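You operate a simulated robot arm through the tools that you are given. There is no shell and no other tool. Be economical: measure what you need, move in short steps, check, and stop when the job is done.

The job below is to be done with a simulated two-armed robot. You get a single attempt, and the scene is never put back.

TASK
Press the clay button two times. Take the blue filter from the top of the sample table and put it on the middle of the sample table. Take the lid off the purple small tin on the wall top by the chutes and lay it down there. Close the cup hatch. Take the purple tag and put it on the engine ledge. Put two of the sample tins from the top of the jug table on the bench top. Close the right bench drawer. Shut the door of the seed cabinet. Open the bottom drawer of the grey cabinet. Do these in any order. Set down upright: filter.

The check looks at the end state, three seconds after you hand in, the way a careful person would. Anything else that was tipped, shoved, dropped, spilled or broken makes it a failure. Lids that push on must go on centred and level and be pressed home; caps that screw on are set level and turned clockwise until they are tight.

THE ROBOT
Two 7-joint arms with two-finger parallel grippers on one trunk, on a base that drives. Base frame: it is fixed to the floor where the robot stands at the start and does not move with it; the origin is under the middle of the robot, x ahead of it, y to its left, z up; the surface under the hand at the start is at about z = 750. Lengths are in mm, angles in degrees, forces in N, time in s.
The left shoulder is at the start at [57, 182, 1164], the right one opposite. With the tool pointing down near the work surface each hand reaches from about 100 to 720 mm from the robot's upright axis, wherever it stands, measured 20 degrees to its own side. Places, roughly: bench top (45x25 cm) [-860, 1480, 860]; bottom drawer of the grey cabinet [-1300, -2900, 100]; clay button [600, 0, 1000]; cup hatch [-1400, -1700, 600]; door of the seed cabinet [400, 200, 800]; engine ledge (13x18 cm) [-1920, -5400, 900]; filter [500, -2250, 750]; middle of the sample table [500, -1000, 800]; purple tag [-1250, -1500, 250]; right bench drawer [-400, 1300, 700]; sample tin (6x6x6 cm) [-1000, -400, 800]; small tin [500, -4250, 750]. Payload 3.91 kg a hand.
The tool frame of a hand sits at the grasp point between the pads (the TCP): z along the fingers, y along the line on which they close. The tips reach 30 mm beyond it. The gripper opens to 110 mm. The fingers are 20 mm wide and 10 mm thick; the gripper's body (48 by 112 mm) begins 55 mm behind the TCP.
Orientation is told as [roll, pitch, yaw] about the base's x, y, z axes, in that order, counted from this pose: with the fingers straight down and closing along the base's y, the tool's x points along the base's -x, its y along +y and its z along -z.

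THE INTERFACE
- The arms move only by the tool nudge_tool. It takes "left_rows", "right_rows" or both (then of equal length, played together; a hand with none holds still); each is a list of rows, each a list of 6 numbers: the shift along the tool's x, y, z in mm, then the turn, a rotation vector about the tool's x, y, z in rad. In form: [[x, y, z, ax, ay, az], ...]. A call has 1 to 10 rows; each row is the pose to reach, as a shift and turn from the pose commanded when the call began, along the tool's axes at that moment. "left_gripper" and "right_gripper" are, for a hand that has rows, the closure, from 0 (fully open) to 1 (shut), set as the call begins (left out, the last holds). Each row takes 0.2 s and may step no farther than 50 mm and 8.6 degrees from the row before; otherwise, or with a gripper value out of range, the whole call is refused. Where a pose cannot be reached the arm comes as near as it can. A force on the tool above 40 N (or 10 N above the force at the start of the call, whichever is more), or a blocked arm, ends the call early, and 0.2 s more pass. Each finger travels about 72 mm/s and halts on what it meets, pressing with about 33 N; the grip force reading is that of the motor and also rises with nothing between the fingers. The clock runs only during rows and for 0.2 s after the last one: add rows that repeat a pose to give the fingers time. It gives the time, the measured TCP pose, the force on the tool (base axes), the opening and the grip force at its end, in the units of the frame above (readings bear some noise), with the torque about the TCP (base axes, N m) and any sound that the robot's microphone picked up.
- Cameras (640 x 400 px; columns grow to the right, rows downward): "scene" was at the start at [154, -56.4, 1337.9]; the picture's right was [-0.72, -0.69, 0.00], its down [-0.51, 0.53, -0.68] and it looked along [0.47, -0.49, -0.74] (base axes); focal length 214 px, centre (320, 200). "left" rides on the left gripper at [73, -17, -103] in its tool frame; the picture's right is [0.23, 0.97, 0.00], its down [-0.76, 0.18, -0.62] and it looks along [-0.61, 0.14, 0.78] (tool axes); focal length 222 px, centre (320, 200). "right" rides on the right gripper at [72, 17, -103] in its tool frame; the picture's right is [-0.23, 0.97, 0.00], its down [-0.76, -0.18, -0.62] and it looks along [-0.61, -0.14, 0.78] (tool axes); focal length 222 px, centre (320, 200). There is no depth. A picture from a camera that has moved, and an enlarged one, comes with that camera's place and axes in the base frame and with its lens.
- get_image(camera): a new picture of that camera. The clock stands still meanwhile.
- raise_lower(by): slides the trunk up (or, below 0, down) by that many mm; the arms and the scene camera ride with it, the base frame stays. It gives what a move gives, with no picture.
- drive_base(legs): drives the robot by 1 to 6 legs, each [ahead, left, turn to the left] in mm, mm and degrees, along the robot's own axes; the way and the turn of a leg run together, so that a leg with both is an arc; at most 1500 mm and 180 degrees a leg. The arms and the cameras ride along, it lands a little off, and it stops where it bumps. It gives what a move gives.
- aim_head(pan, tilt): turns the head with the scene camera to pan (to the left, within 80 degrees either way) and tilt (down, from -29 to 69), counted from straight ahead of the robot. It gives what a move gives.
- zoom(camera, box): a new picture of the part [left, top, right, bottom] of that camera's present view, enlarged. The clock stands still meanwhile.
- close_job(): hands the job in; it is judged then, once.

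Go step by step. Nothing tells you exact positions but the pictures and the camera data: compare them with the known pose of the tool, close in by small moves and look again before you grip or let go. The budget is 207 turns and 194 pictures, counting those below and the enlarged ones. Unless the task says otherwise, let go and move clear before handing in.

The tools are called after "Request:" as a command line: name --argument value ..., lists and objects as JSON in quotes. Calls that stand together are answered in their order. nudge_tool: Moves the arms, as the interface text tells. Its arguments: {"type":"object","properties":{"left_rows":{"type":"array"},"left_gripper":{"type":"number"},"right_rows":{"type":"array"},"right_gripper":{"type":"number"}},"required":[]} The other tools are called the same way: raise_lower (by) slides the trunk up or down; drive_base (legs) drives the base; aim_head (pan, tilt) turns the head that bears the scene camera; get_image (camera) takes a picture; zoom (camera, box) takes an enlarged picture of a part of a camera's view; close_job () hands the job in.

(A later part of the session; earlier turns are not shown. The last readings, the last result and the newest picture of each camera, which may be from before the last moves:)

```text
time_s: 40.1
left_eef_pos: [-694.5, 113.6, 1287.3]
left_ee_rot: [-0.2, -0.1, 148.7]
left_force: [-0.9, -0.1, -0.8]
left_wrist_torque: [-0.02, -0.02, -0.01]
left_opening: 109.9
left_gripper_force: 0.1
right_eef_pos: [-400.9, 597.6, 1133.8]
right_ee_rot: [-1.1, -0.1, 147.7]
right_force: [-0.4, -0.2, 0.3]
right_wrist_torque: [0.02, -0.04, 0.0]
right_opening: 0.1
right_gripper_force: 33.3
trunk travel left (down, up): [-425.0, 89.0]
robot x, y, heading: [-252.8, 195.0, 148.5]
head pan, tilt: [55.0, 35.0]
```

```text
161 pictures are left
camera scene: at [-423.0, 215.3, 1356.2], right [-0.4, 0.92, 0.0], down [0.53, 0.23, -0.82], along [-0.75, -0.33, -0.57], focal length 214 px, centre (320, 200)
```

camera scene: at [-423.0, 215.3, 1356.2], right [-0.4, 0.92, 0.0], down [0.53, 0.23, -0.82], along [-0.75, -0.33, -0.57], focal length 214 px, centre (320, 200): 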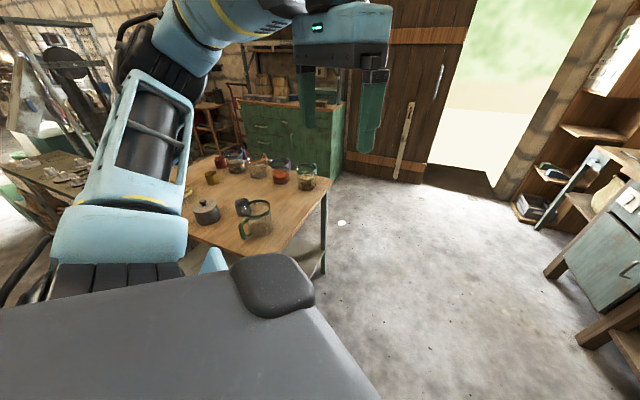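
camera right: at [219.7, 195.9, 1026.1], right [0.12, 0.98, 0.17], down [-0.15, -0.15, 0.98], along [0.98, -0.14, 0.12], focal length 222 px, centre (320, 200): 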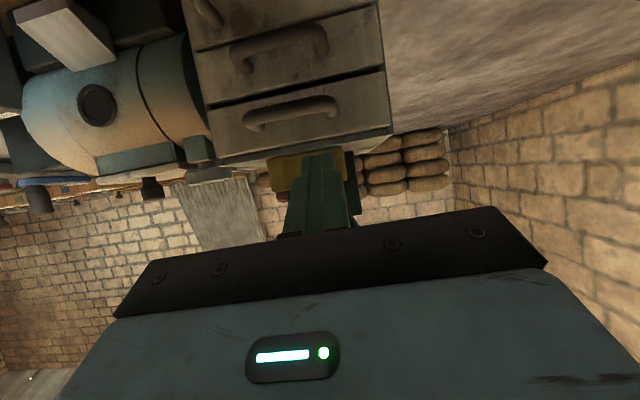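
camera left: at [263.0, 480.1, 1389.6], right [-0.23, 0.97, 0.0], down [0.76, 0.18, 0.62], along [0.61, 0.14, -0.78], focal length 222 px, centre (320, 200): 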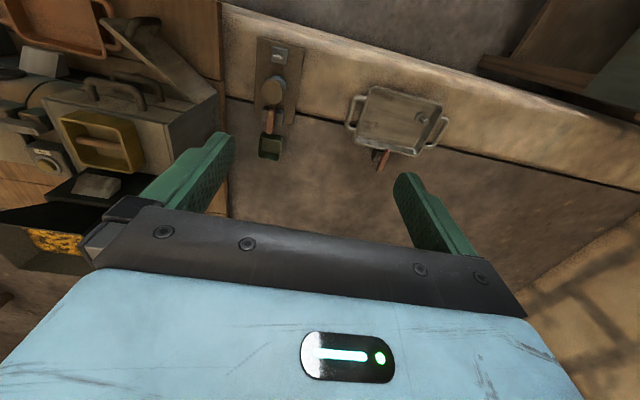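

The jug table's corner is near (-850, -110), extending toward -y and -x. I'll face it (heading 180) and strafe alongside.

Request:
drive_base --legs '[[0, 0, 31.4], [0, 550, 0], [150, 0, 0]]'

Request:
aim_head --pan 0 --tilt 40

Request:
get_image --camera "scene"

```text
time_s: 47.9
left_eef_pos: [-741.7, -648.3, 1286.5]
left_ee_rot: [-0.3, -0.1, 179.5]
left_force: [0.2, 0.1, 0.7]
left_wrist_torque: [-0.01, 0.0, 0.04]
left_opening: 109.9
left_gripper_force: 0.1
right_eef_pos: [-737.2, -81.6, 1135.2]
right_ee_rot: [-1.2, -0.2, 178.6]
right_force: [0.3, 0.2, -0.2]
right_wrist_torque: [-0.02, -0.01, -0.01]
right_opening: 0.1
right_gripper_force: 33.2
trunk travel left (down, up): [-425.0, 89.0]
robot x, y, heading: [-404.8, -351.5, 179.8]
head pan, tilt: [55.0, 35.0]
```

```text
time_s: 49.1
left_eef_pos: [-742.5, -648.6, 1286.7]
left_ee_rot: [-0.2, -0.1, 179.5]
left_force: [-0.6, 0.0, 0.0]
left_wrist_torque: [-0.02, -0.01, 0.03]
left_opening: 110.1
left_gripper_force: 0.0
right_eef_pos: [-737.2, -81.9, 1135.2]
right_ee_rot: [-1.2, -0.2, 178.6]
right_force: [-1.5, -1.0, -0.2]
right_wrist_torque: [-0.03, 0.03, -0.02]
right_opening: 0.0
right_gripper_force: 32.8
trunk travel left (down, up): [-425.0, 89.0]
robot x, y, heading: [-406.3, -350.9, 179.6]
head pan, tilt: [0.0, 40.0]
```

```text
160 pictures are left
camera scene: at [-594.2, -347.7, 1348.6], right [0.01, 1.0, 0.0], down [0.64, 0.0, -0.77], along [-0.77, 0.01, -0.64], focal length 214 px, centre (320, 200)
```

scene: 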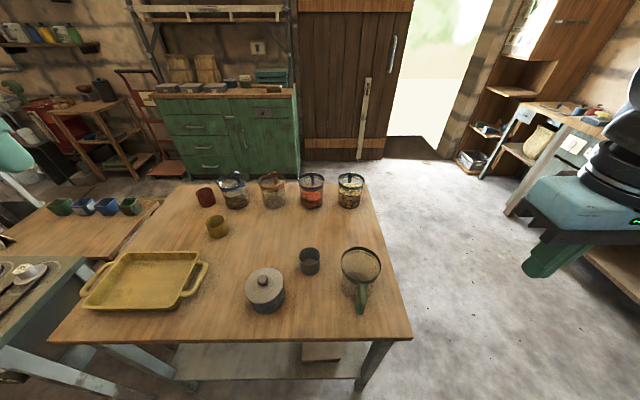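

Request:
zoom --camera "scene" --box '[170, 160, 410, 330]'

Request:
zoom --camera "scene" --box '[0, 160, 200, 330]'

```text
2.35 times, centred on (290, 245) of scene
camera zoom: at [-594.2, -347.7, 1348.6], right [0.01, 1.0, 0.0], down [0.64, 0.0, -0.77], along [-0.77, 0.01, -0.64], focal length 505 px, centre (391, 94)
```

zoom: 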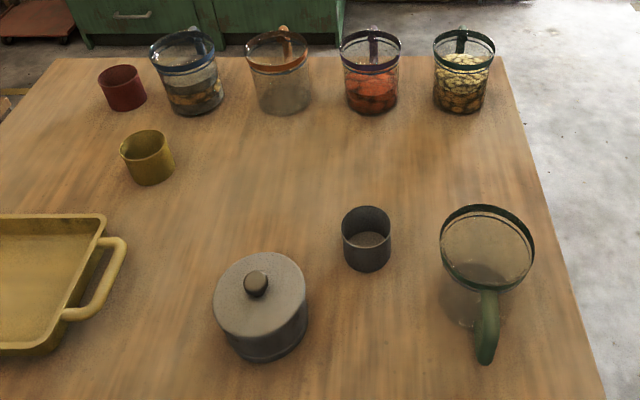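

```text
2.35 times, centred on (100, 245) of scene
camera zoom: at [-594.2, -347.7, 1348.6], right [0.01, 1.0, 0.0], down [0.64, 0.0, -0.77], along [-0.77, 0.01, -0.64], focal length 505 px, centre (838, 94)
```

zoom: 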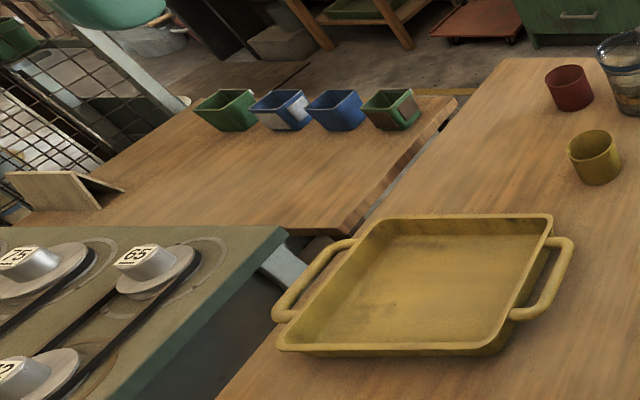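

Three 6 cm cups sit on the table: dark (≈-963,-373), ochre (≈-1108,-698), red. I'll take the dark one with the right hand and the ochre one with the left; strafe left so each lies on its own side.

Request:
drive_base --legs '[[0, 170, 0], [70, 0, 0]]'

Request:
get_image --camera "right"

Request:
get_image --camera "left"

Request:
get_image --camera "scene"

```text
time_s: 51.9
left_eef_pos: [-812.8, -819.0, 1286.6]
left_ee_rot: [-0.1, 0.0, 179.7]
left_force: [-0.2, -1.1, -0.2]
left_wrist_torque: [-0.01, -0.01, 0.02]
left_opening: 109.7
left_gripper_force: 0.1
right_eef_pos: [-809.1, -252.4, 1136.6]
right_ee_rot: [-1.0, -0.3, 178.8]
right_force: [-0.1, -0.2, 0.6]
right_wrist_torque: [-0.02, 0.0, -0.01]
right_opening: 0.0
right_gripper_force: 32.6
trunk travel left (down, up): [-425.0, 89.0]
robot x, y, heading: [-474.9, -521.1, 179.5]
head pan, tilt: [0.0, 40.0]
```

```text
157 pictures are left
camera right: at [-735.4, -271.1, 1239.1], right [-0.25, -0.97, -0.02], down [-0.76, 0.18, 0.63], along [-0.61, 0.17, -0.78], focal length 222 px, centre (320, 200)
```

right: 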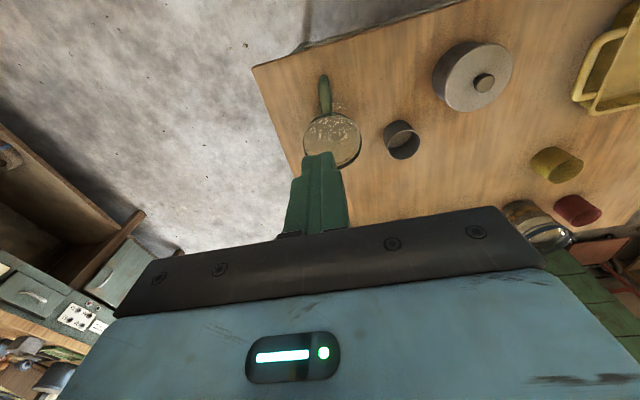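

```text
156 pictures are left
camera left: at [-738.0, -801.7, 1389.7], right [0.22, -0.98, 0.0], down [-0.76, -0.17, 0.62], along [-0.61, -0.13, -0.78], focal length 222 px, centre (320, 200)
```

left: 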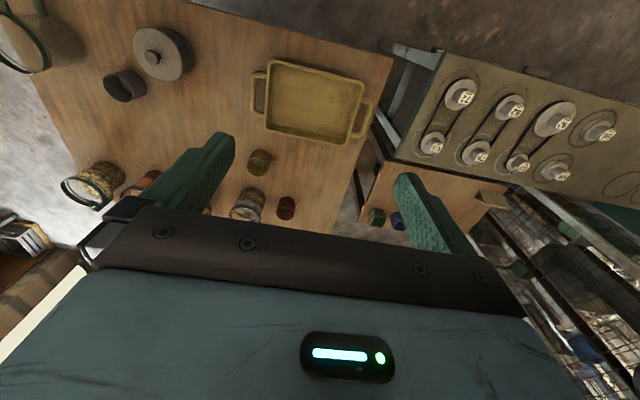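

```text
155 pictures are left
camera scene: at [-664.8, -517.6, 1348.6], right [0.01, 1.0, 0.0], down [0.64, 0.0, -0.77], along [-0.77, 0.01, -0.64], focal length 214 px, centre (320, 200)
```

scene: 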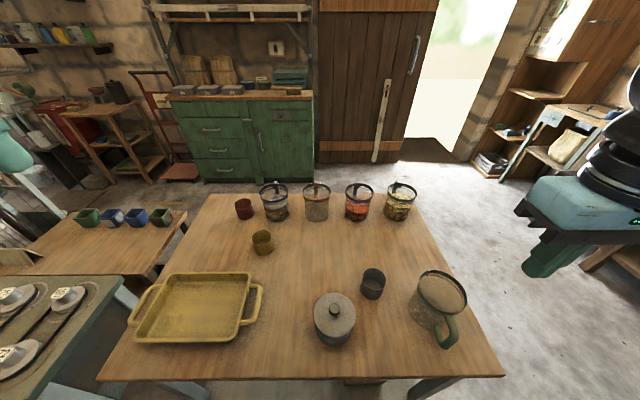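

Triangulated: dark tin ≈ (-951,-374,823), ochre tin ≈ (-1097,-695,815). Moving both hands above them with grippers at ~86 mm.

Request:
nudge_tool --right_rows '[[-14, 12, 15, 0, 0, 0], [-28, 24, 30, 0, 0, 0], [-43, 37, 45, 0, 0, 0], [-57, 49, 60, 0, 0, 0], [-71, 61, 75, 0, 0, 0], [-85, 73, 90, 0, 0, 0], [-99, 85, 105, 0, 0, 0], [-114, 98, 120, 0, 0, 0], [-128, 110, 135, 0, 0, 0], [-142, 122, 150, 0, 0, 0]]' --left_rows '[[-28, -12, 32, 0, 0, 0], [-57, -25, 65, 0, 0, 0], [-85, -37, 98, 0, 0, 0], [-114, -50, 130, 0, 0, 0], [-142, -62, 163, 0, 0, 0], [-170, -74, 196, 0, 0, 0], [-199, -87, 228, 0, 0, 0], [-227, -99, 261, 0, 0, 0], [-256, -112, 293, 0, 0, 0], [-284, -124, 316, 0, 0, 0]]' --right_gripper 0.22 --left_gripper 0.2

Request:
get_image --camera "right"

Request:
get_image --camera "left"

Request:
get_image --camera "scene"

```text
time_s: 54.1
left_eef_pos: [-1096.2, -691.0, 970.6]
left_ee_rot: [-0.3, -0.1, 179.6]
left_force: [0.6, 0.6, -0.8]
left_wrist_torque: [0.02, -0.02, -0.03]
left_opening: 88.0
left_gripper_force: 0.1
right_eef_pos: [-954.1, -367.6, 980.6]
right_ee_rot: [-1.1, 0.0, 178.7]
right_force: [-0.8, 0.0, -0.2]
right_wrist_torque: [-0.01, 0.02, 0.0]
right_opening: 85.8
right_gripper_force: 0.0
trunk travel left (down, up): [-425.0, 89.0]
robot x, y, heading: [-476.1, -520.4, 179.8]
head pan, tilt: [0.0, 40.0]
```

```text
154 pictures are left
camera right: at [-881.3, -386.4, 1086.4], right [-0.25, -0.97, -0.02], down [-0.76, 0.18, 0.63], along [-0.6, 0.17, -0.78], focal length 222 px, centre (320, 200)
```

right: 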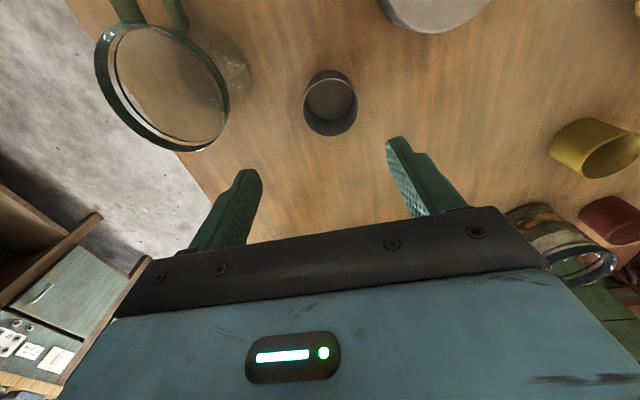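

```text
153 pictures are left
camera left: at [-1022.7, -674.9, 1074.3], right [0.22, -0.98, 0.0], down [-0.76, -0.17, 0.62], along [-0.61, -0.14, -0.78], focal length 222 px, centre (320, 200)
```

left: 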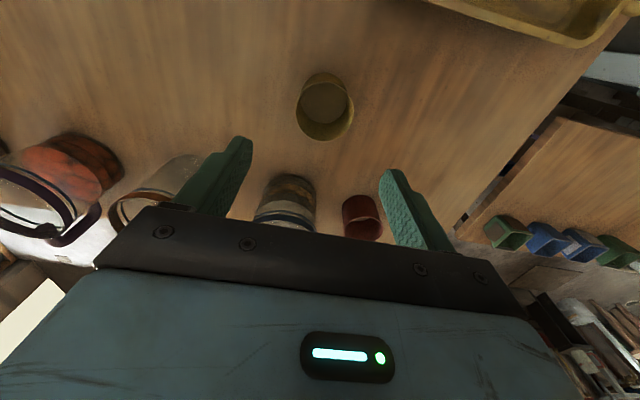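

```text
152 pictures are left
camera scene: at [-665.3, -517.2, 1348.4], right [0.01, 1.0, 0.0], down [0.64, 0.0, -0.77], along [-0.77, 0.01, -0.64], focal length 214 px, centre (320, 200)
```

scene: 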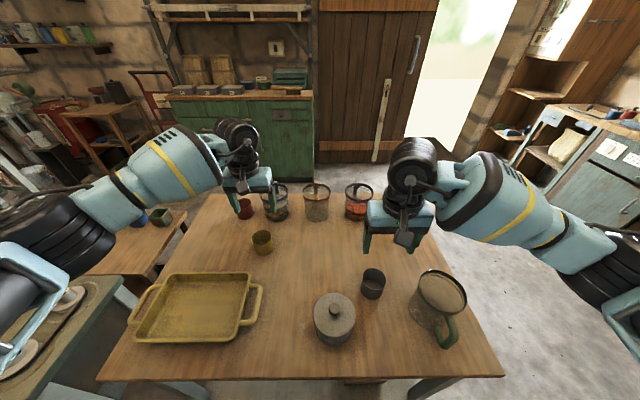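

Both align within ~8 mm. Correct and descend to straddle the tins.

Request:
nudge_tool --right_rows '[[4, 8, 40, 0, 0, 0], [4, 8, 80, 0, 0, 0], [4, 8, 115, 0, 0, 0], [4, 8, 140, 0, 0, 0], [4, 8, 140, 0, 0, 0]]' --left_rows '[[4, 6, 40, 0, 0, 0], [4, 6, 75, 0, 0, 0], [4, 6, 110, 0, 0, 0], [4, 6, 130, 0, 0, 0], [4, 6, 130, 0, 0, 0]]'

Request:
get_image --camera "right"

Request:
get_image --camera "left"

Request:
zoom --camera "scene" --box '[200, 180, 480, 350]'

```text
time_s: 55.3
left_eef_pos: [-1092.5, -696.0, 842.1]
left_ee_rot: [-0.2, -0.2, 179.6]
left_force: [0.7, 0.4, -0.4]
left_wrist_torque: [0.02, -0.02, -0.03]
left_opening: 87.9
left_gripper_force: 0.0
right_eef_pos: [-949.8, -373.8, 842.2]
right_ee_rot: [-1.0, -0.2, 178.8]
right_force: [0.0, 0.3, 0.1]
right_wrist_torque: [0.05, -0.04, 0.01]
right_opening: 86.0
right_gripper_force: 0.2
trunk travel left (down, up): [-425.0, 89.0]
robot x, y, heading: [-473.9, -520.7, 179.4]
head pan, tilt: [0.0, 40.0]
```

```text
151 pictures are left
camera right: at [-876.9, -392.1, 946.2], right [-0.25, -0.97, -0.02], down [-0.76, 0.18, 0.63], along [-0.61, 0.17, -0.78], focal length 222 px, centre (320, 200)
```

right: 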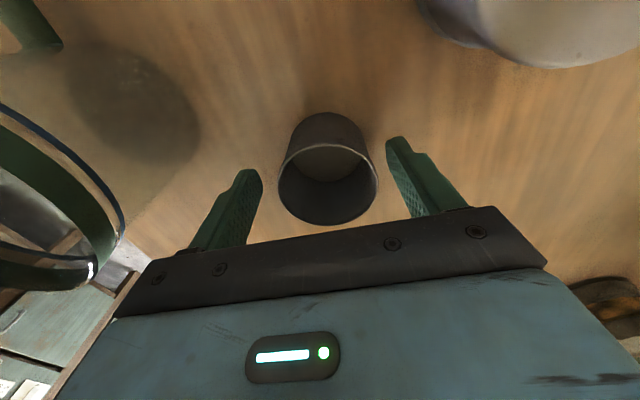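

```text
150 pictures are left
camera left: at [-1018.4, -680.1, 945.9], right [0.22, -0.98, 0.0], down [-0.76, -0.17, 0.62], along [-0.61, -0.13, -0.78], focal length 222 px, centre (320, 200)
```

left: 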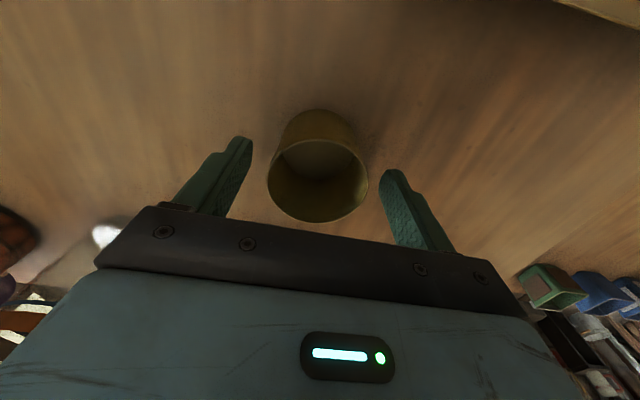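

```text
2.29 times, centred on (340, 265) of scene
camera zoom: at [-664.0, -517.6, 1348.7], right [0.01, 1.0, 0.0], down [0.64, 0.0, -0.77], along [-0.77, 0.01, -0.64], focal length 490 px, centre (274, 51)
```

zoom: 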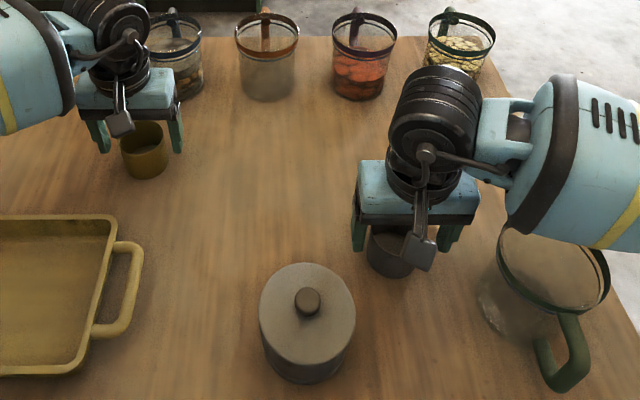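

Tins are well within the fingers. Lower slightly and close both grippers.

Request:
nudge_tool --right_rows '[[0, 2, 8, 0, 0, 0], [0, 2, 8, 0, 0, 0]]' --left_rows '[[0, 0, 8, 0, 0, 0], [0, 0, 8, 0, 0, 0]]'

Request:
nudge_tool --right_rows '[[0, 0, 0, 0, 0, 0], [0, 0, 0, 0, 0, 0], [0, 0, 0, 0, 0, 0], [0, 0, 0, 0, 0, 0]]' --left_rows '[[0, 0, 0, 0, 0, 0], [0, 0, 0, 0, 0, 0], [0, 0, 0, 0, 0, 0], [0, 0, 0, 0, 0, 0]]' --right_gripper 0.7 --left_gripper 0.7

```text
time_s: 55.9
left_eef_pos: [-1091.4, -696.8, 834.5]
left_ee_rot: [-0.3, -0.2, 179.5]
left_force: [-0.5, -0.5, 0.4]
left_wrist_torque: [-0.01, -0.03, -0.02]
left_opening: 88.2
left_gripper_force: 0.0
right_eef_pos: [-949.8, -375.7, 835.2]
right_ee_rot: [-1.0, -0.1, 178.7]
right_force: [-0.4, -0.7, -0.1]
right_wrist_torque: [0.0, -0.01, -0.01]
right_opening: 85.9
right_gripper_force: 0.0
trunk travel left (down, up): [-425.0, 89.0]
robot x, y, heading: [-477.8, -518.2, 179.5]
head pan, tilt: [0.0, 40.0]
```

```text
time_s: 56.9
left_eef_pos: [-1092.6, -696.8, 833.6]
left_ee_rot: [-0.2, -0.3, 179.6]
left_force: [0.0, 0.0, -0.5]
left_wrist_torque: [-0.02, 0.01, -0.03]
left_opening: 52.9
left_gripper_force: 32.9
right_eef_pos: [-949.9, -374.7, 834.3]
right_ee_rot: [-1.1, -0.2, 178.7]
right_force: [0.0, -0.4, 1.1]
right_wrist_torque: [-0.11, 0.06, 0.0]
right_opening: 53.8
right_gripper_force: 32.7
trunk travel left (down, up): [-425.0, 89.0]
robot x, y, heading: [-474.4, -518.2, 179.5]
head pan, tilt: [0.0, 40.0]
```

Both gripped at ~53 mm. Lift both.

Request:
nudge_tool --right_rows '[[0, 0, -40, 0, 0, 0], [0, 0, -80, 0, 0, 0], [0, 0, -120, 0, 0, 0], [0, 0, -160, 0, 0, 0], [20, -30, -190, 0, 0, 0], [50, -60, -200, 0, 0, 0], [80, -90, -205, 0, 0, 0], [110, -115, -205, 0, 0, 0], [110, -115, -205, 0, 0, 0]]' --left_rows '[[0, 0, -40, 0, 0, 0], [0, 0, -80, 0, 0, 0], [0, 0, -120, 0, 0, 0], [0, 0, -160, 0, 0, 0], [30, 10, -190, 0, 0, 0], [70, 25, -200, 0, 0, 0], [110, 40, -205, 0, 0, 0], [150, 55, -205, 0, 0, 0], [190, 70, -205, 0, 0, 0]]'

Request:
get_image --camera "scene"

```text
time_s: 58.9
left_eef_pos: [-901.6, -768.3, 1038.0]
left_ee_rot: [-0.2, -0.2, 179.6]
left_force: [0.0, 0.7, -0.9]
left_wrist_torque: [-0.01, 0.0, 0.07]
left_opening: 52.7
left_gripper_force: 33.5
right_eef_pos: [-836.2, -265.5, 1042.0]
right_ee_rot: [-1.1, -0.2, 178.7]
right_force: [0.0, -0.4, -0.5]
right_wrist_torque: [-0.02, -0.01, -0.04]
right_opening: 53.9
right_gripper_force: 33.0
trunk travel left (down, up): [-425.0, 89.0]
robot x, y, heading: [-473.9, -520.3, 179.8]
head pan, tilt: [0.0, 40.0]
```

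```text
148 pictures are left
camera scene: at [-664.0, -518.7, 1348.6], right [0.01, 1.0, 0.0], down [0.64, 0.0, -0.77], along [-0.77, 0.01, -0.64], focal length 214 px, centre (320, 200)
```

scene: 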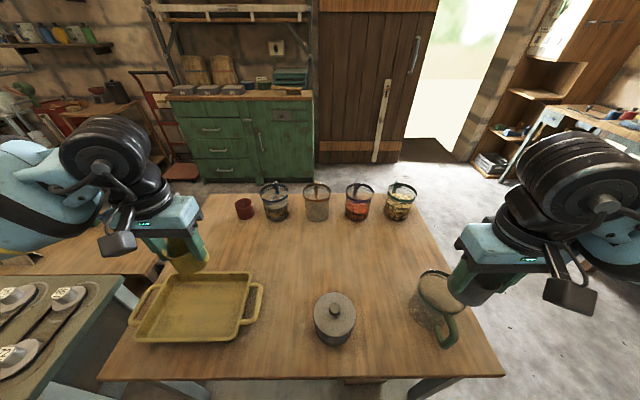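

Both tins held. Drive back, then over toward the bench.

Request:
drive_base --legs '[[-120, 0, 0], [0, -900, 0], [0, 0, -90]]'

Request:
aim_head --pan 0 --tilt 30

Request:
get_image --camera "scene"

```text
time_s: 71.8
left_eef_pos: [-599.1, 806.4, 1039.8]
left_ee_rot: [-0.2, -0.1, 89.9]
left_force: [0.5, -0.8, 0.0]
left_wrist_torque: [0.0, 0.01, -0.01]
left_opening: 52.1
left_gripper_force: 33.4
right_eef_pos: [-96.2, 743.7, 1041.8]
right_ee_rot: [-1.0, -0.2, 89.0]
right_force: [0.4, -0.5, -0.3]
right_wrist_torque: [-0.03, -0.03, 0.01]
right_opening: 53.1
right_gripper_force: 33.0
trunk travel left (down, up): [-425.0, 89.0]
robot x, y, heading: [-347.2, 384.2, 89.9]
head pan, tilt: [0.0, 40.0]
```

```text
time_s: 72.5
left_eef_pos: [-598.9, 806.3, 1037.8]
left_ee_rot: [-0.2, -0.2, 89.9]
left_force: [-0.3, 0.0, -0.1]
left_wrist_torque: [-0.05, -0.04, 0.01]
left_opening: 52.0
left_gripper_force: 33.0
right_eef_pos: [-96.3, 743.1, 1042.5]
right_ee_rot: [-1.1, -0.2, 89.1]
right_force: [-0.7, 0.2, -1.6]
right_wrist_torque: [-0.03, 0.0, 0.02]
right_opening: 53.2
right_gripper_force: 32.9
trunk travel left (down, up): [-425.0, 89.0]
robot x, y, heading: [-348.7, 382.8, 89.9]
head pan, tilt: [0.0, 30.0]
```

```text
147 pictures are left
camera scene: at [-350.7, 575.0, 1363.9], right [1.0, 0.0, 0.0], down [0.0, -0.5, -0.87], along [0.0, 0.87, -0.5], focal length 214 px, centre (320, 200)
```

scene: 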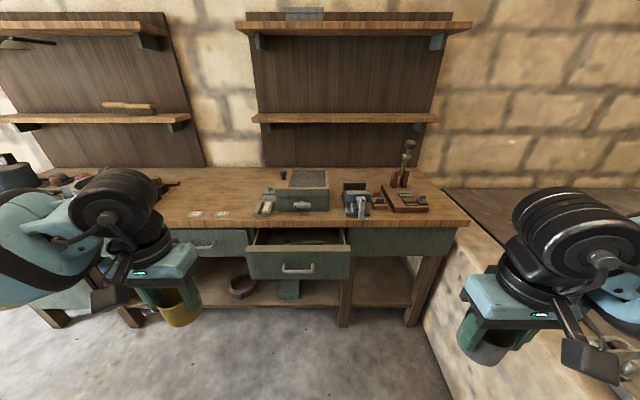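

The open right bench drawer and free bench space are visible. Move in front of the bench area at x≈-860.

Request:
drive_base --legs '[[0, 510, 0], [480, 0, 0]]'

Request:
get_image --camera "scene"

```text
time_s: 80.0
left_eef_pos: [-1105.9, 1291.3, 1038.0]
left_ee_rot: [-0.3, -0.1, 89.6]
left_force: [0.2, -0.7, 0.3]
left_wrist_torque: [-0.01, -0.01, -0.01]
left_opening: 51.4
left_gripper_force: 33.0
right_eef_pos: [-603.5, 1226.7, 1042.0]
right_ee_rot: [-1.1, -0.2, 88.7]
right_force: [-0.7, -0.2, -0.3]
right_wrist_torque: [-0.01, -0.01, -0.02]
right_opening: 53.0
right_gripper_force: 33.4
trunk travel left (down, up): [-425.0, 89.0]
robot x, y, heading: [-857.8, 864.1, 89.6]
head pan, tilt: [0.0, 30.0]
```

```text
146 pictures are left
camera scene: at [-858.9, 1059.4, 1363.9], right [1.0, -0.01, 0.0], down [0.0, -0.5, -0.87], along [0.01, 0.87, -0.5], focal length 214 px, centre (320, 200)
```

scene: 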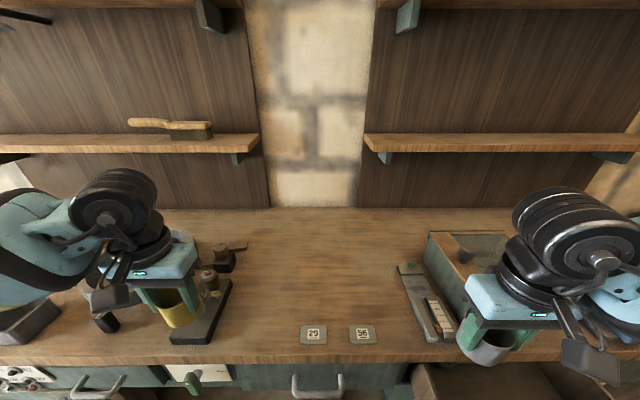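

Free bench space lies between the rack and the box, behind the small labels. I'll bring both tins over it, at x≈-960 and -760, y≈1480.

Request:
nudge_tool --right_rows '[[-36, 22, 0, 0, 0, 0], [-72, 45, 0, 0, 0, 0], [-108, 67, 0, 0, 0, 0], [-144, 90, 0, 0, 0, 0], [-180, 112, 0, 0, 0, 0], [-217, 135, 0, 0, 0, 0], [-253, 157, 10, 0, 0, 0], [-253, 157, 50, 0, 0, 0], [-253, 157, 95, 0, 0, 0], [-253, 157, 130, 0, 0, 0]]' --left_rows '[[-27, -21, 0, 0, 0, 0], [-54, -42, 0, 0, 0, 0], [-81, -62, 0, 0, 0, 0], [-108, -83, 0, 0, 0, 0], [-135, -104, 0, 0, 0, 0], [-162, -125, 0, 0, 0, 0], [-189, -146, 10, 0, 0, 0], [-189, -146, 50, 0, 0, 0], [-189, -146, 95, 0, 0, 0], [-189, -146, 126, 0, 0, 0]]'

Request:
get_image --camera "scene"

Request:
get_image --camera "left"

Request:
get_image --camera "right"

```text
time_s: 82.2
left_eef_pos: [-958.2, 1479.1, 914.5]
left_ee_rot: [-0.3, -0.4, 89.7]
left_force: [0.3, -1.1, -0.5]
left_wrist_torque: [-0.01, -0.01, -0.04]
left_opening: 51.5
left_gripper_force: 32.5
right_eef_pos: [-753.8, 1484.6, 912.9]
right_ee_rot: [-0.9, -0.6, 88.8]
right_force: [0.6, 3.5, 13.5]
right_wrist_torque: [0.15, 0.25, -0.09]
right_opening: 52.0
right_gripper_force: 32.8
trunk travel left (down, up): [-425.0, 89.0]
robot x, y, heading: [-858.8, 869.9, 89.6]
head pan, tilt: [0.0, 30.0]
```

```text
145 pictures are left
camera scene: at [-858.9, 1057.1, 1364.7], right [1.0, -0.01, 0.0], down [0.0, -0.5, -0.87], along [0.01, 0.87, -0.5], focal length 214 px, centre (320, 200)
```

scene: 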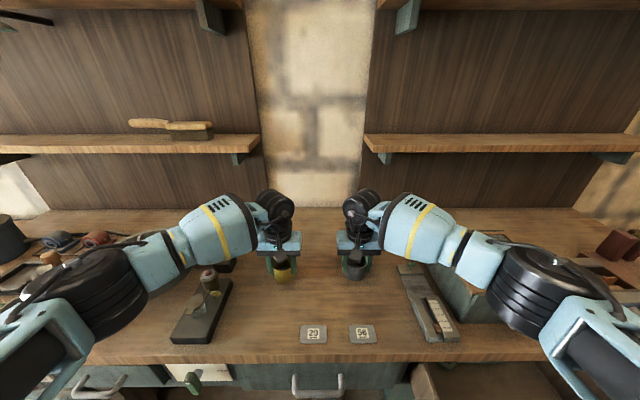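

```text
144 pictures are left
camera left: at [-941.0, 1406.8, 1017.6], right [-0.98, -0.22, -0.01], down [-0.18, 0.76, 0.63], along [-0.13, 0.61, -0.78], focal length 222 px, centre (320, 200)
```

left: 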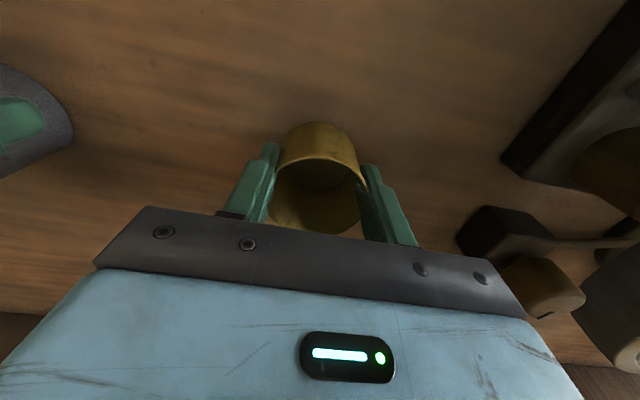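

```text
143 pictures are left
camera right: at [-772.4, 1412.3, 1016.2], right [-0.97, 0.25, -0.01], down [0.19, 0.75, 0.64], along [0.17, 0.61, -0.77], focal length 222 px, centre (320, 200)
```

right: 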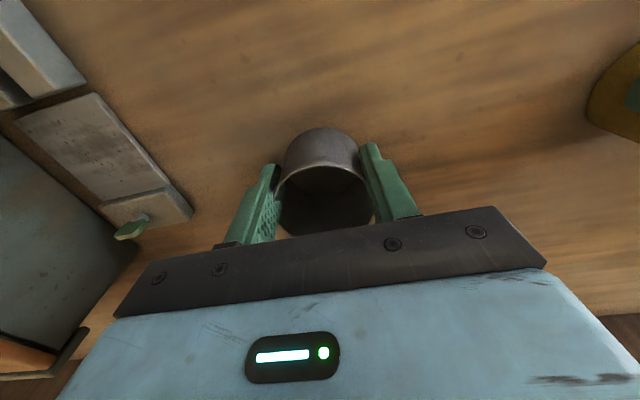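

The right tin already rests on the bench (13 N); the left is a few mm above. Lower the left gently.

Request:
nudge_tool --left_rows '[[0, 0, 2, 0, 0, 0], [0, 0, 4, 0, 0, 0], [0, 0, 6, 0, 0, 0]]'

```text
time_s: 83.0
left_eef_pos: [-958.1, 1479.6, 912.2]
left_ee_rot: [-0.2, -0.7, 89.5]
left_force: [-1.7, 1.8, 26.8]
left_wrist_torque: [0.12, 0.29, -0.26]
left_opening: 51.6
left_gripper_force: 33.0
right_eef_pos: [-753.9, 1482.1, 913.2]
right_ee_rot: [-1.0, -0.5, 88.7]
right_force: [-0.9, 7.3, 20.6]
right_wrist_torque: [0.41, 0.52, -0.14]
right_opening: 51.9
right_gripper_force: 33.1
trunk travel left (down, up): [-425.0, 89.0]
robot x, y, heading: [-856.2, 866.9, 89.7]
head pan, tilt: [0.0, 30.0]
```

Relieve the pressing and open both grippers.

Request:
nudge_tool --left_rows '[[0, 0, -4, 0, 0, 0], [0, 0, -4, 0, 0, 0]]' --right_rows '[[0, 0, -3, 0, 0, 0], [0, 0, -3, 0, 0, 0]]'

Request:
nudge_tool --left_rows '[[0, 0, 0, 0, 0, 0], [0, 0, 0, 0, 0, 0], [0, 0, 0, 0, 0, 0]]' --right_rows '[[0, 0, 0, 0, 0, 0], [0, 0, 0, 0, 0, 0], [0, 0, 0, 0, 0, 0]]' --left_gripper 0.2 --right_gripper 0.2

Request:
get_image --camera "left"

Request:
get_image --camera "right"

```text
time_s: 83.6
left_eef_pos: [-958.1, 1479.4, 912.8]
left_ee_rot: [-0.3, -0.3, 89.6]
left_force: [1.1, 6.7, 16.2]
left_wrist_torque: [0.63, 0.05, -0.06]
left_opening: 51.5
left_gripper_force: 32.6
right_eef_pos: [-753.1, 1481.8, 913.3]
right_ee_rot: [-1.2, -0.3, 88.8]
right_force: [-1.9, 2.2, 15.3]
right_wrist_torque: [0.34, 0.47, -0.03]
right_opening: 52.0
right_gripper_force: 33.0
trunk travel left (down, up): [-425.0, 89.0]
robot x, y, heading: [-854.9, 871.7, 89.6]
head pan, tilt: [0.0, 30.0]
```

```text
time_s: 84.4
left_eef_pos: [-957.9, 1481.2, 910.5]
left_ee_rot: [-0.2, -0.1, 89.6]
left_force: [-0.8, 0.7, 0.0]
left_wrist_torque: [0.0, 0.02, -0.02]
left_opening: 88.2
left_gripper_force: 0.1
right_eef_pos: [-752.6, 1483.9, 911.6]
right_ee_rot: [-1.1, -0.2, 88.8]
right_force: [-0.8, 0.4, -0.3]
right_wrist_torque: [0.0, 0.02, -0.01]
right_opening: 87.9
right_gripper_force: 0.2
trunk travel left (down, up): [-425.0, 89.0]
robot x, y, heading: [-852.2, 866.9, 89.8]
head pan, tilt: [0.0, 30.0]
```

```text
142 pictures are left
camera left: at [-941.4, 1408.1, 1013.9], right [-0.98, -0.22, 0.0], down [-0.18, 0.76, 0.62], along [-0.14, 0.61, -0.78], focal length 222 px, centre (320, 200)
```

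left: 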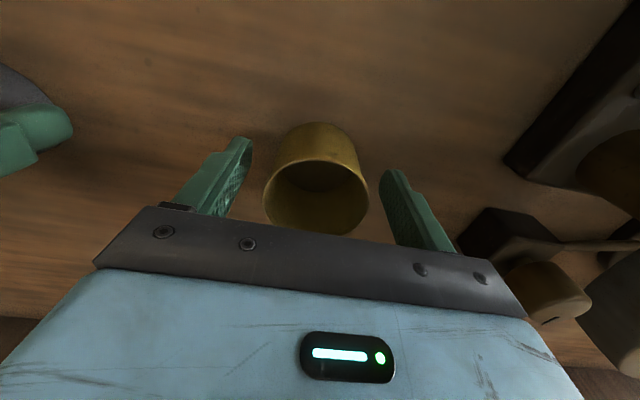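

```text
141 pictures are left
camera right: at [-772.5, 1412.8, 1015.7], right [-0.97, 0.25, -0.02], down [0.18, 0.76, 0.63], along [0.17, 0.61, -0.78], focal length 222 px, centre (320, 200)
```

right: 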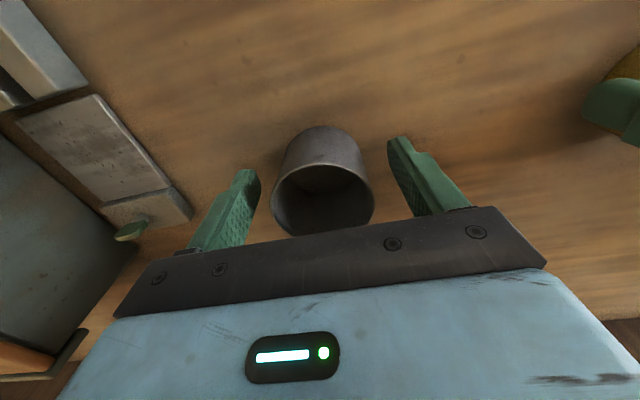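

Both tins stand on the bench. Lift straight up and pull back.

Request:
nudge_tool --left_rows '[[0, 0, -40, 0, 0, 0], [0, 0, -85, 0, 0, 0], [0, 0, -130, 0, 0, 0], [40, 20, -140, 0, 0, 0], [80, 40, -140, 0, 0, 0], [120, 60, -140, 0, 0, 0], [160, 80, -140, 0, 0, 0], [200, 100, -140, 0, 0, 0]]' --right_rows '[[0, 0, -40, 0, 0, 0], [0, 0, -85, 0, 0, 0], [0, 0, -130, 0, 0, 0], [40, -20, -140, 0, 0, 0], [80, -40, -140, 0, 0, 0], [120, -60, -140, 0, 0, 0], [160, -80, -140, 0, 0, 0], [200, -100, -140, 0, 0, 0]]'

Request:
aim_head --pan -30 --tilt 40

Request:
get_image --camera "scene"

```text
time_s: 86.2
left_eef_pos: [-1060.7, 1278.6, 1050.9]
left_ee_rot: [-0.2, -0.3, 89.8]
left_force: [0.0, -0.4, -0.6]
left_wrist_torque: [0.08, 0.0, -0.01]
left_opening: 88.4
left_gripper_force: 0.1
right_eef_pos: [-659.7, 1279.8, 1054.3]
right_ee_rot: [-1.1, -0.3, 88.7]
right_force: [0.0, 0.1, -0.3]
right_wrist_torque: [0.03, -0.02, 0.03]
right_opening: 88.0
right_gripper_force: 0.0
trunk travel left (down, up): [-425.0, 89.0]
robot x, y, heading: [-857.4, 864.2, 89.7]
head pan, tilt: [0.0, 30.0]
```

```text
time_s: 87.1
left_eef_pos: [-1060.8, 1281.2, 1050.5]
left_ee_rot: [-0.2, -0.2, 89.7]
left_force: [-0.5, 0.0, -0.4]
left_wrist_torque: [0.0, 0.02, -0.04]
left_opening: 87.8
left_gripper_force: 0.0
right_eef_pos: [-660.3, 1282.7, 1054.6]
right_ee_rot: [-1.1, -0.2, 88.7]
right_force: [1.0, 0.4, 0.7]
right_wrist_torque: [0.02, 0.0, 0.0]
right_opening: 88.1
right_gripper_force: 0.1
trunk travel left (down, up): [-425.0, 89.0]
robot x, y, heading: [-857.3, 865.4, 89.8]
head pan, tilt: [-30.0, 40.0]
```

```text
140 pictures are left
camera scene: at [-816.6, 1042.0, 1348.6], right [0.86, -0.5, 0.0], down [-0.32, -0.55, -0.77], along [0.39, 0.66, -0.64], focal length 214 px, centre (320, 200)
```

scene: 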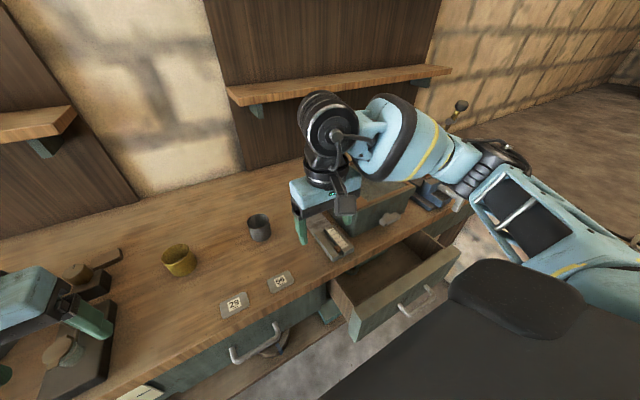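

Drawer handle at about (-434, 1148, 734), front face ~y 1185. I'll back off and strafe right so the right hand can push it with tilted fingers.

Request:
drive_base --legs '[[-110, 0, 0], [0, -300, 0]]'

Request:
nudge_tool --right_rows '[[5, 5, 0, 0, -0.131, 0], [10, 10, 0, 0, -0.262, 0], [15, 15, 0, 0, -0.393, 0], [20, 20, 0, 0, -0.524, 0], [25, 25, 0, 0, -0.655, 0], [30, 30, 0, 0, -0.786, 0], [35, 35, 0, 0, -0.917, 0], [40, 40, 0, 0, -1.047, 0], [40, 40, 0, 0, -1.047, 0]]' --right_gripper 1

Request:
get_image --camera "scene"

Request:
get_image --camera "right"

```text
time_s: 91.1
left_eef_pos: [-763.3, 1169.5, 1050.8]
left_ee_rot: [-0.2, -0.2, 89.7]
left_force: [0.4, 0.0, 0.5]
left_wrist_torque: [-0.03, 0.01, -0.01]
left_opening: 88.0
left_gripper_force: 0.1
right_eef_pos: [-362.6, 1170.9, 1054.3]
right_ee_rot: [-1.1, -0.2, 88.7]
right_force: [-0.2, 0.8, 0.8]
right_wrist_torque: [-0.01, -0.02, 0.01]
right_opening: 88.1
right_gripper_force: 0.0
trunk travel left (down, up): [-425.0, 89.0]
robot x, y, heading: [-562.1, 753.7, 89.8]
head pan, tilt: [-30.0, 40.0]
```

```text
time_s: 93.1
left_eef_pos: [-762.6, 1169.3, 1051.3]
left_ee_rot: [-0.2, -0.3, 89.6]
left_force: [-0.4, 0.0, 0.7]
left_wrist_torque: [0.03, 0.01, 0.0]
left_opening: 88.0
left_gripper_force: 0.2
right_eef_pos: [-443.2, 1188.5, 1049.2]
right_ee_rot: [-2.2, -60.1, 90.7]
right_force: [0.1, -0.6, -0.2]
right_wrist_torque: [0.01, 0.04, 0.0]
right_opening: 0.0
right_gripper_force: 33.4
right hand out of reach, approached as far as the arm can: row 5, 6, 7, 8, 9
trunk travel left (down, up): [-425.0, 89.0]
robot x, y, heading: [-558.2, 754.5, 89.9]
head pan, tilt: [-30.0, 40.0]
```

```text
139 pictures are left
camera scene: at [-518.2, 930.4, 1348.6], right [0.86, -0.5, 0.0], down [-0.32, -0.55, -0.77], along [0.39, 0.66, -0.64], focal length 214 px, centre (320, 200)
```

scene: 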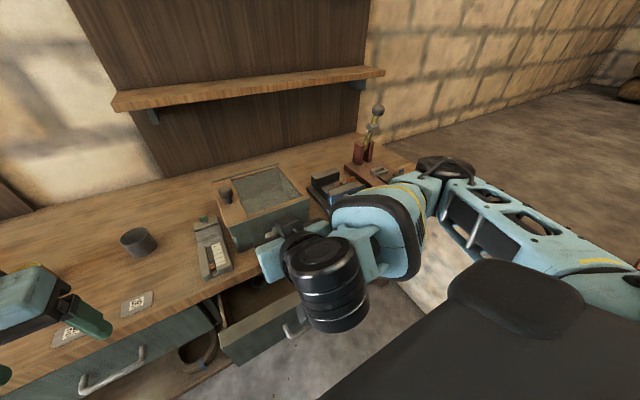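

```text
138 pictures are left
camera right: at [-462.4, 1064.4, 1039.3], right [-0.97, 0.13, 0.18], down [0.16, -0.17, 0.97], along [0.16, 0.98, 0.14], focal length 222 px, centre (320, 200)
```

right: 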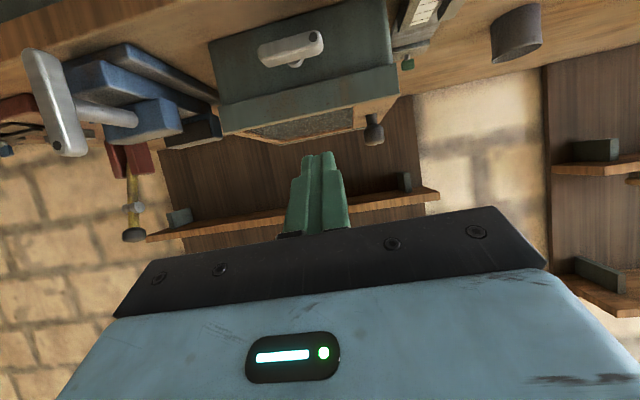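

Request:
nudge_tool --right_rows '[[23, 28, -39, 0, 0, 0], [45, 57, -78, 0, 0, 0], [82, 57, -57, 0, 0, 0], [118, 57, -36, 0, 0, 0], [155, 57, -15, 0, 0, 0], [191, 57, 6, 0, 0, 0], [228, 57, 27, 0, 0, 0], [264, 57, 48, 0, 0, 0], [300, 57, 68, 0, 0, 0], [300, 57, 68, 0, 0, 0]]'

Request:
get_image --camera "right"

Request:
get_image --camera "scene"

```text
refused: row 1 steps farther than a row can; nothing moved
```

```text
137 pictures are left
camera right: at [-462.4, 1064.4, 1039.3], right [-0.97, 0.13, 0.18], down [0.16, -0.17, 0.97], along [0.16, 0.98, 0.14], focal length 222 px, centre (320, 200)
```

right: 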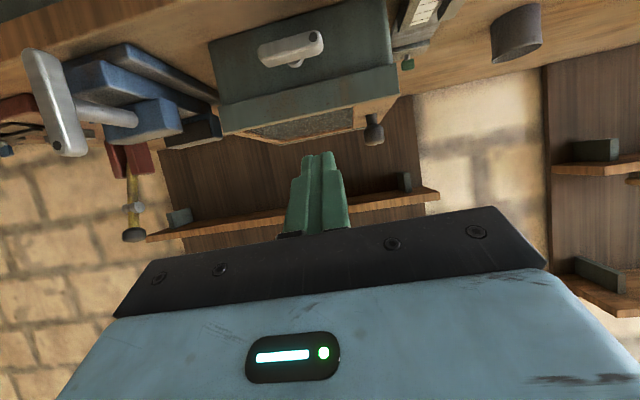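

```text
136 pictures are left
camera scene: at [-518.2, 930.4, 1348.6], right [0.86, -0.5, 0.0], down [-0.32, -0.55, -0.77], along [0.39, 0.66, -0.64], focal length 214 px, centre (320, 200)
```

scene: 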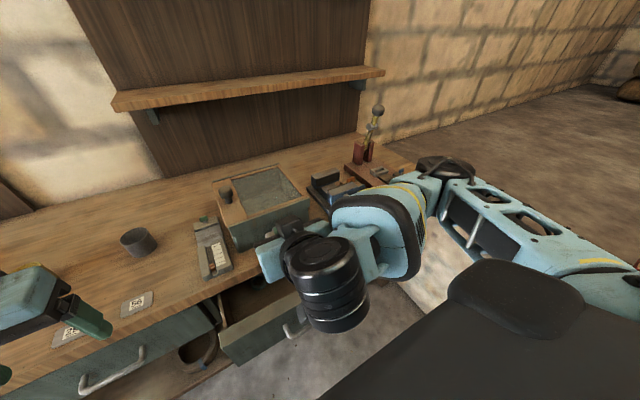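

Resend with smaller steps.

Request:
nudge_tool --right_rows '[[18, 23, -32, 0, 0, 0], [36, 46, -62, 0, 0, 0], [50, 70, -87, 0, 0, 0], [88, 70, -65, 0, 0, 0], [126, 70, -43, 0, 0, 0], [164, 70, -21, 0, 0, 0], [202, 70, 1, 0, 0, 0], [240, 70, 23, 0, 0, 0], [278, 70, 45, 0, 0, 0], [306, 70, 61, 0, 0, 0]]'

Request:
get_image --camera "right"

Request:
get_image --camera "scene"

```text
time_s: 95.3
left_eef_pos: [-762.7, 1169.9, 1049.5]
left_ee_rot: [-0.2, -0.2, 89.7]
left_force: [0.2, 0.2, -0.4]
left_wrist_torque: [0.05, -0.02, 0.01]
left_opening: 88.1
left_gripper_force: 0.1
right_eef_pos: [-510.9, 1090.9, 754.0]
right_ee_rot: [-2.3, -60.2, 90.7]
right_force: [-0.9, -0.1, 0.2]
right_wrist_torque: [0.03, 0.01, 0.01]
right_opening: 0.0
right_gripper_force: 33.5
right hand out of reach, approached as far as the arm can: row 1, 2, 3, 4
trunk travel left (down, up): [-425.0, 89.0]
robot x, y, heading: [-558.2, 753.0, 89.5]
head pan, tilt: [-30.0, 40.0]
```

```text
135 pictures are left
camera right: at [-529.3, 967.4, 742.5], right [-0.97, 0.13, 0.18], down [0.16, -0.17, 0.97], along [0.16, 0.98, 0.14], focal length 222 px, centre (320, 200)
```

right: 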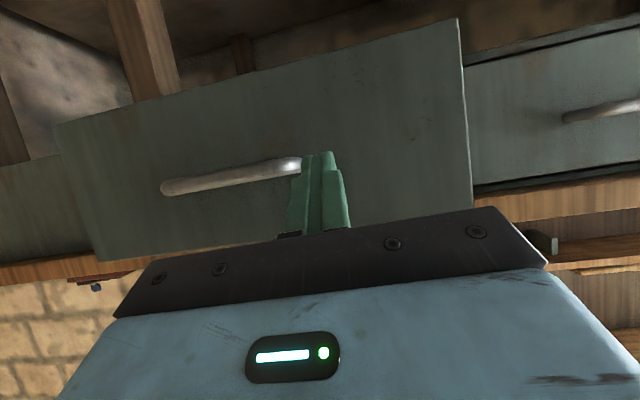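

```text
134 pictures are left
camera scene: at [-518.8, 930.3, 1348.6], right [0.86, -0.5, 0.0], down [-0.32, -0.55, -0.77], along [0.39, 0.66, -0.64], focal length 214 px, centre (320, 200)
```

scene: 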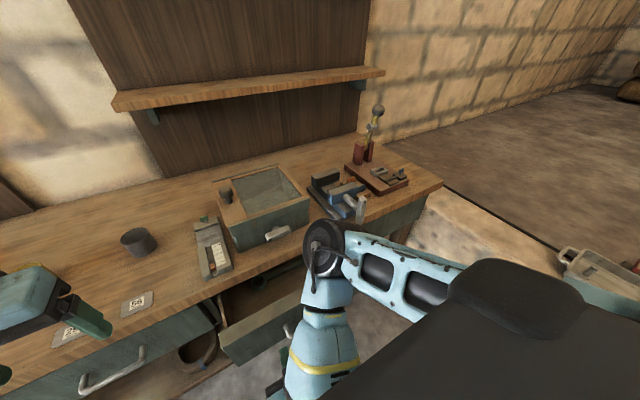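

Fingers point just left of the handle at the drawer front. Push ahead.

Request:
nudge_tool --right_rows '[[-9, 12, 15, 0, 0, 0], [-17, 15, 30, 0, 0, 0], [-25, 15, 44, 0, 0, 0], [-33, 15, 57, 0, 0, 0], [-41, 15, 71, 0, 0, 0], [-49, 15, 85, 0, 0, 0], [-57, 15, 99, 0, 0, 0], [-65, 15, 113, 0, 0, 0], [-73, 15, 127, 0, 0, 0]]'

Request:
get_image --camera "right"

```text
time_s: 97.3
left_eef_pos: [-762.8, 1168.3, 1050.5]
left_ee_rot: [-0.2, -0.1, 89.7]
left_force: [-0.2, 0.5, -0.4]
left_wrist_torque: [0.0, -0.01, 0.05]
left_opening: 87.8
left_gripper_force: 0.0
right_eef_pos: [-522.6, 1237.4, 752.2]
right_ee_rot: [-2.2, -60.2, 90.6]
right_force: [0.3, -0.1, 0.1]
right_wrist_torque: [-0.04, 0.02, -0.04]
right_opening: 0.0
right_gripper_force: 32.9
trunk travel left (down, up): [-425.0, 89.0]
robot x, y, heading: [-557.7, 756.4, 89.8]
head pan, tilt: [-30.0, 40.0]
```

```text
133 pictures are left
camera right: at [-541.4, 1113.8, 742.2], right [-0.97, 0.13, 0.18], down [0.16, -0.17, 0.97], along [0.16, 0.98, 0.14], focal length 222 px, centre (320, 200)
```

right: 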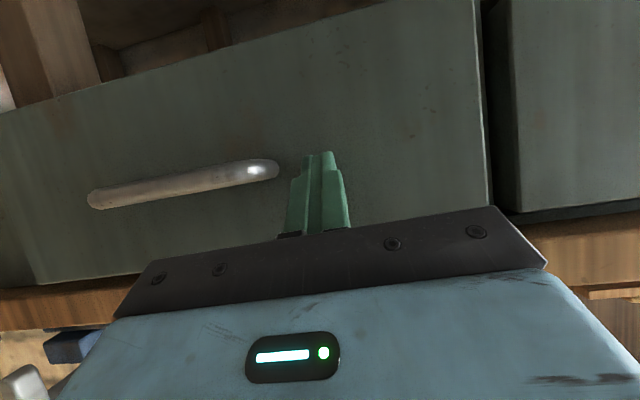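

Request:
nudge_tool --right_rows '[[-6, 0, 10, 0, 0, 0], [-12, 0, 21, 0, 0, 0], [-17, 0, 31, 0, 0, 0], [-23, 0, 41, 0, 0, 0], [-29, 0, 51, 0, 0, 0], [-34, 0, 60, 0, 0, 0]]'

Request:
get_image --camera "right"

```text
time_s: 98.2
left_eef_pos: [-762.2, 1168.5, 1051.6]
left_ee_rot: [-0.2, -0.2, 89.7]
left_force: [0.8, 0.8, 0.3]
left_wrist_torque: [-0.04, 0.01, 0.02]
left_opening: 88.2
left_gripper_force: 0.1
right_eef_pos: [-524.1, 1266.4, 748.3]
right_ee_rot: [-2.1, -59.3, 91.1]
right_force: [4.2, -24.5, 16.6]
right_wrist_torque: [0.46, 0.14, -0.14]
right_opening: 0.0
right_gripper_force: 33.1
trunk travel left (down, up): [-425.0, 89.0]
robot x, y, heading: [-560.0, 753.6, 89.5]
head pan, tilt: [-30.0, 40.0]
stopped in row 4 (right hand): the force on the tool passed its limit at 48 N (the readings are from after the stop); the commanded pose is now the measured one
```

```text
132 pictures are left
camera right: at [-541.8, 1142.0, 740.1], right [-0.98, 0.13, 0.18], down [0.16, -0.15, 0.98], along [0.15, 0.98, 0.12], focal length 222 px, centre (320, 200)
```

right: 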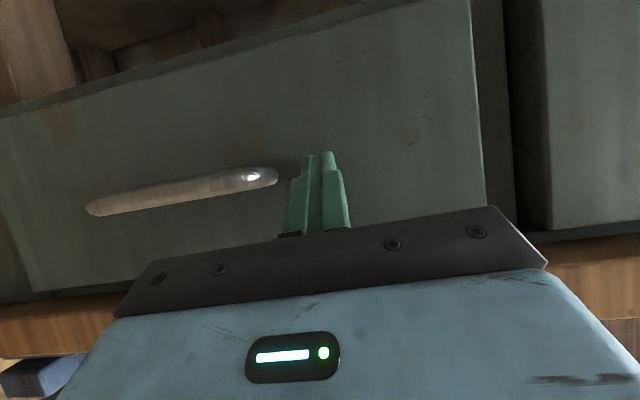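

It hit a stop. Back out and verify with the head camera.

Request:
nudge_tool --right_rows '[[15, 0, -26, 0, 0, 0], [35, 0, -60, 0, 0, 0], [55, 0, -95, 0, 0, 0], [75, 0, -130, 0, 0, 0], [95, 0, -165, 0, 0, 0], [95, 0, -165, 0, 0, 0]]'

Request:
get_image --camera "right"

Request:
get_image --camera "scene"

```text
time_s: 99.6
left_eef_pos: [-762.2, 1169.3, 1050.4]
left_ee_rot: [-0.2, -0.1, 89.6]
left_force: [0.3, 0.5, -0.4]
left_wrist_torque: [0.01, -0.01, 0.0]
left_opening: 88.2
left_gripper_force: 0.0
right_eef_pos: [-527.3, 1076.5, 751.3]
right_ee_rot: [-2.2, -59.5, 90.9]
right_force: [0.0, 0.3, -0.8]
right_wrist_torque: [-0.01, 0.0, -0.01]
right_opening: 0.0
right_gripper_force: 32.5
trunk travel left (down, up): [-425.0, 89.0]
robot x, y, heading: [-556.7, 757.7, 89.8]
head pan, tilt: [-30.0, 40.0]
```

```text
131 pictures are left
camera right: at [-545.1, 953.2, 741.8], right [-0.98, 0.13, 0.18], down [0.16, -0.15, 0.98], along [0.16, 0.98, 0.13], focal length 222 px, centre (320, 200)
```

right: 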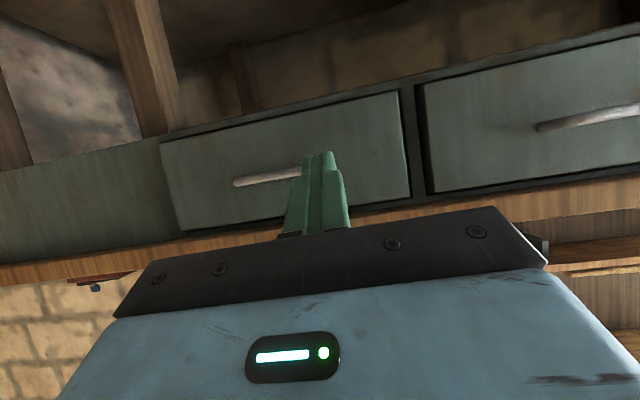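

```text
130 pictures are left
camera scene: at [-518.3, 930.4, 1348.6], right [0.86, -0.51, 0.0], down [-0.32, -0.56, -0.77], along [0.39, 0.66, -0.64], focal length 214 px, centre (320, 200)
```

scene: 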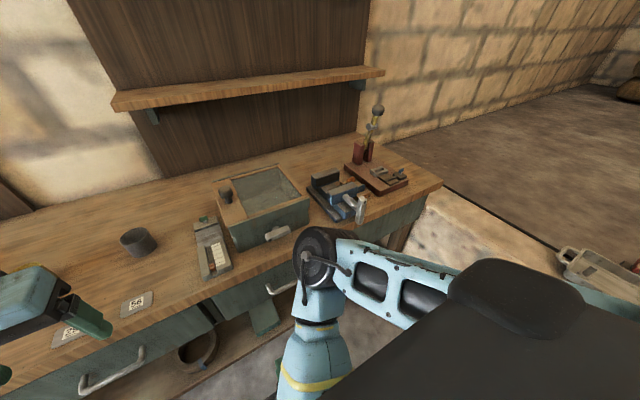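

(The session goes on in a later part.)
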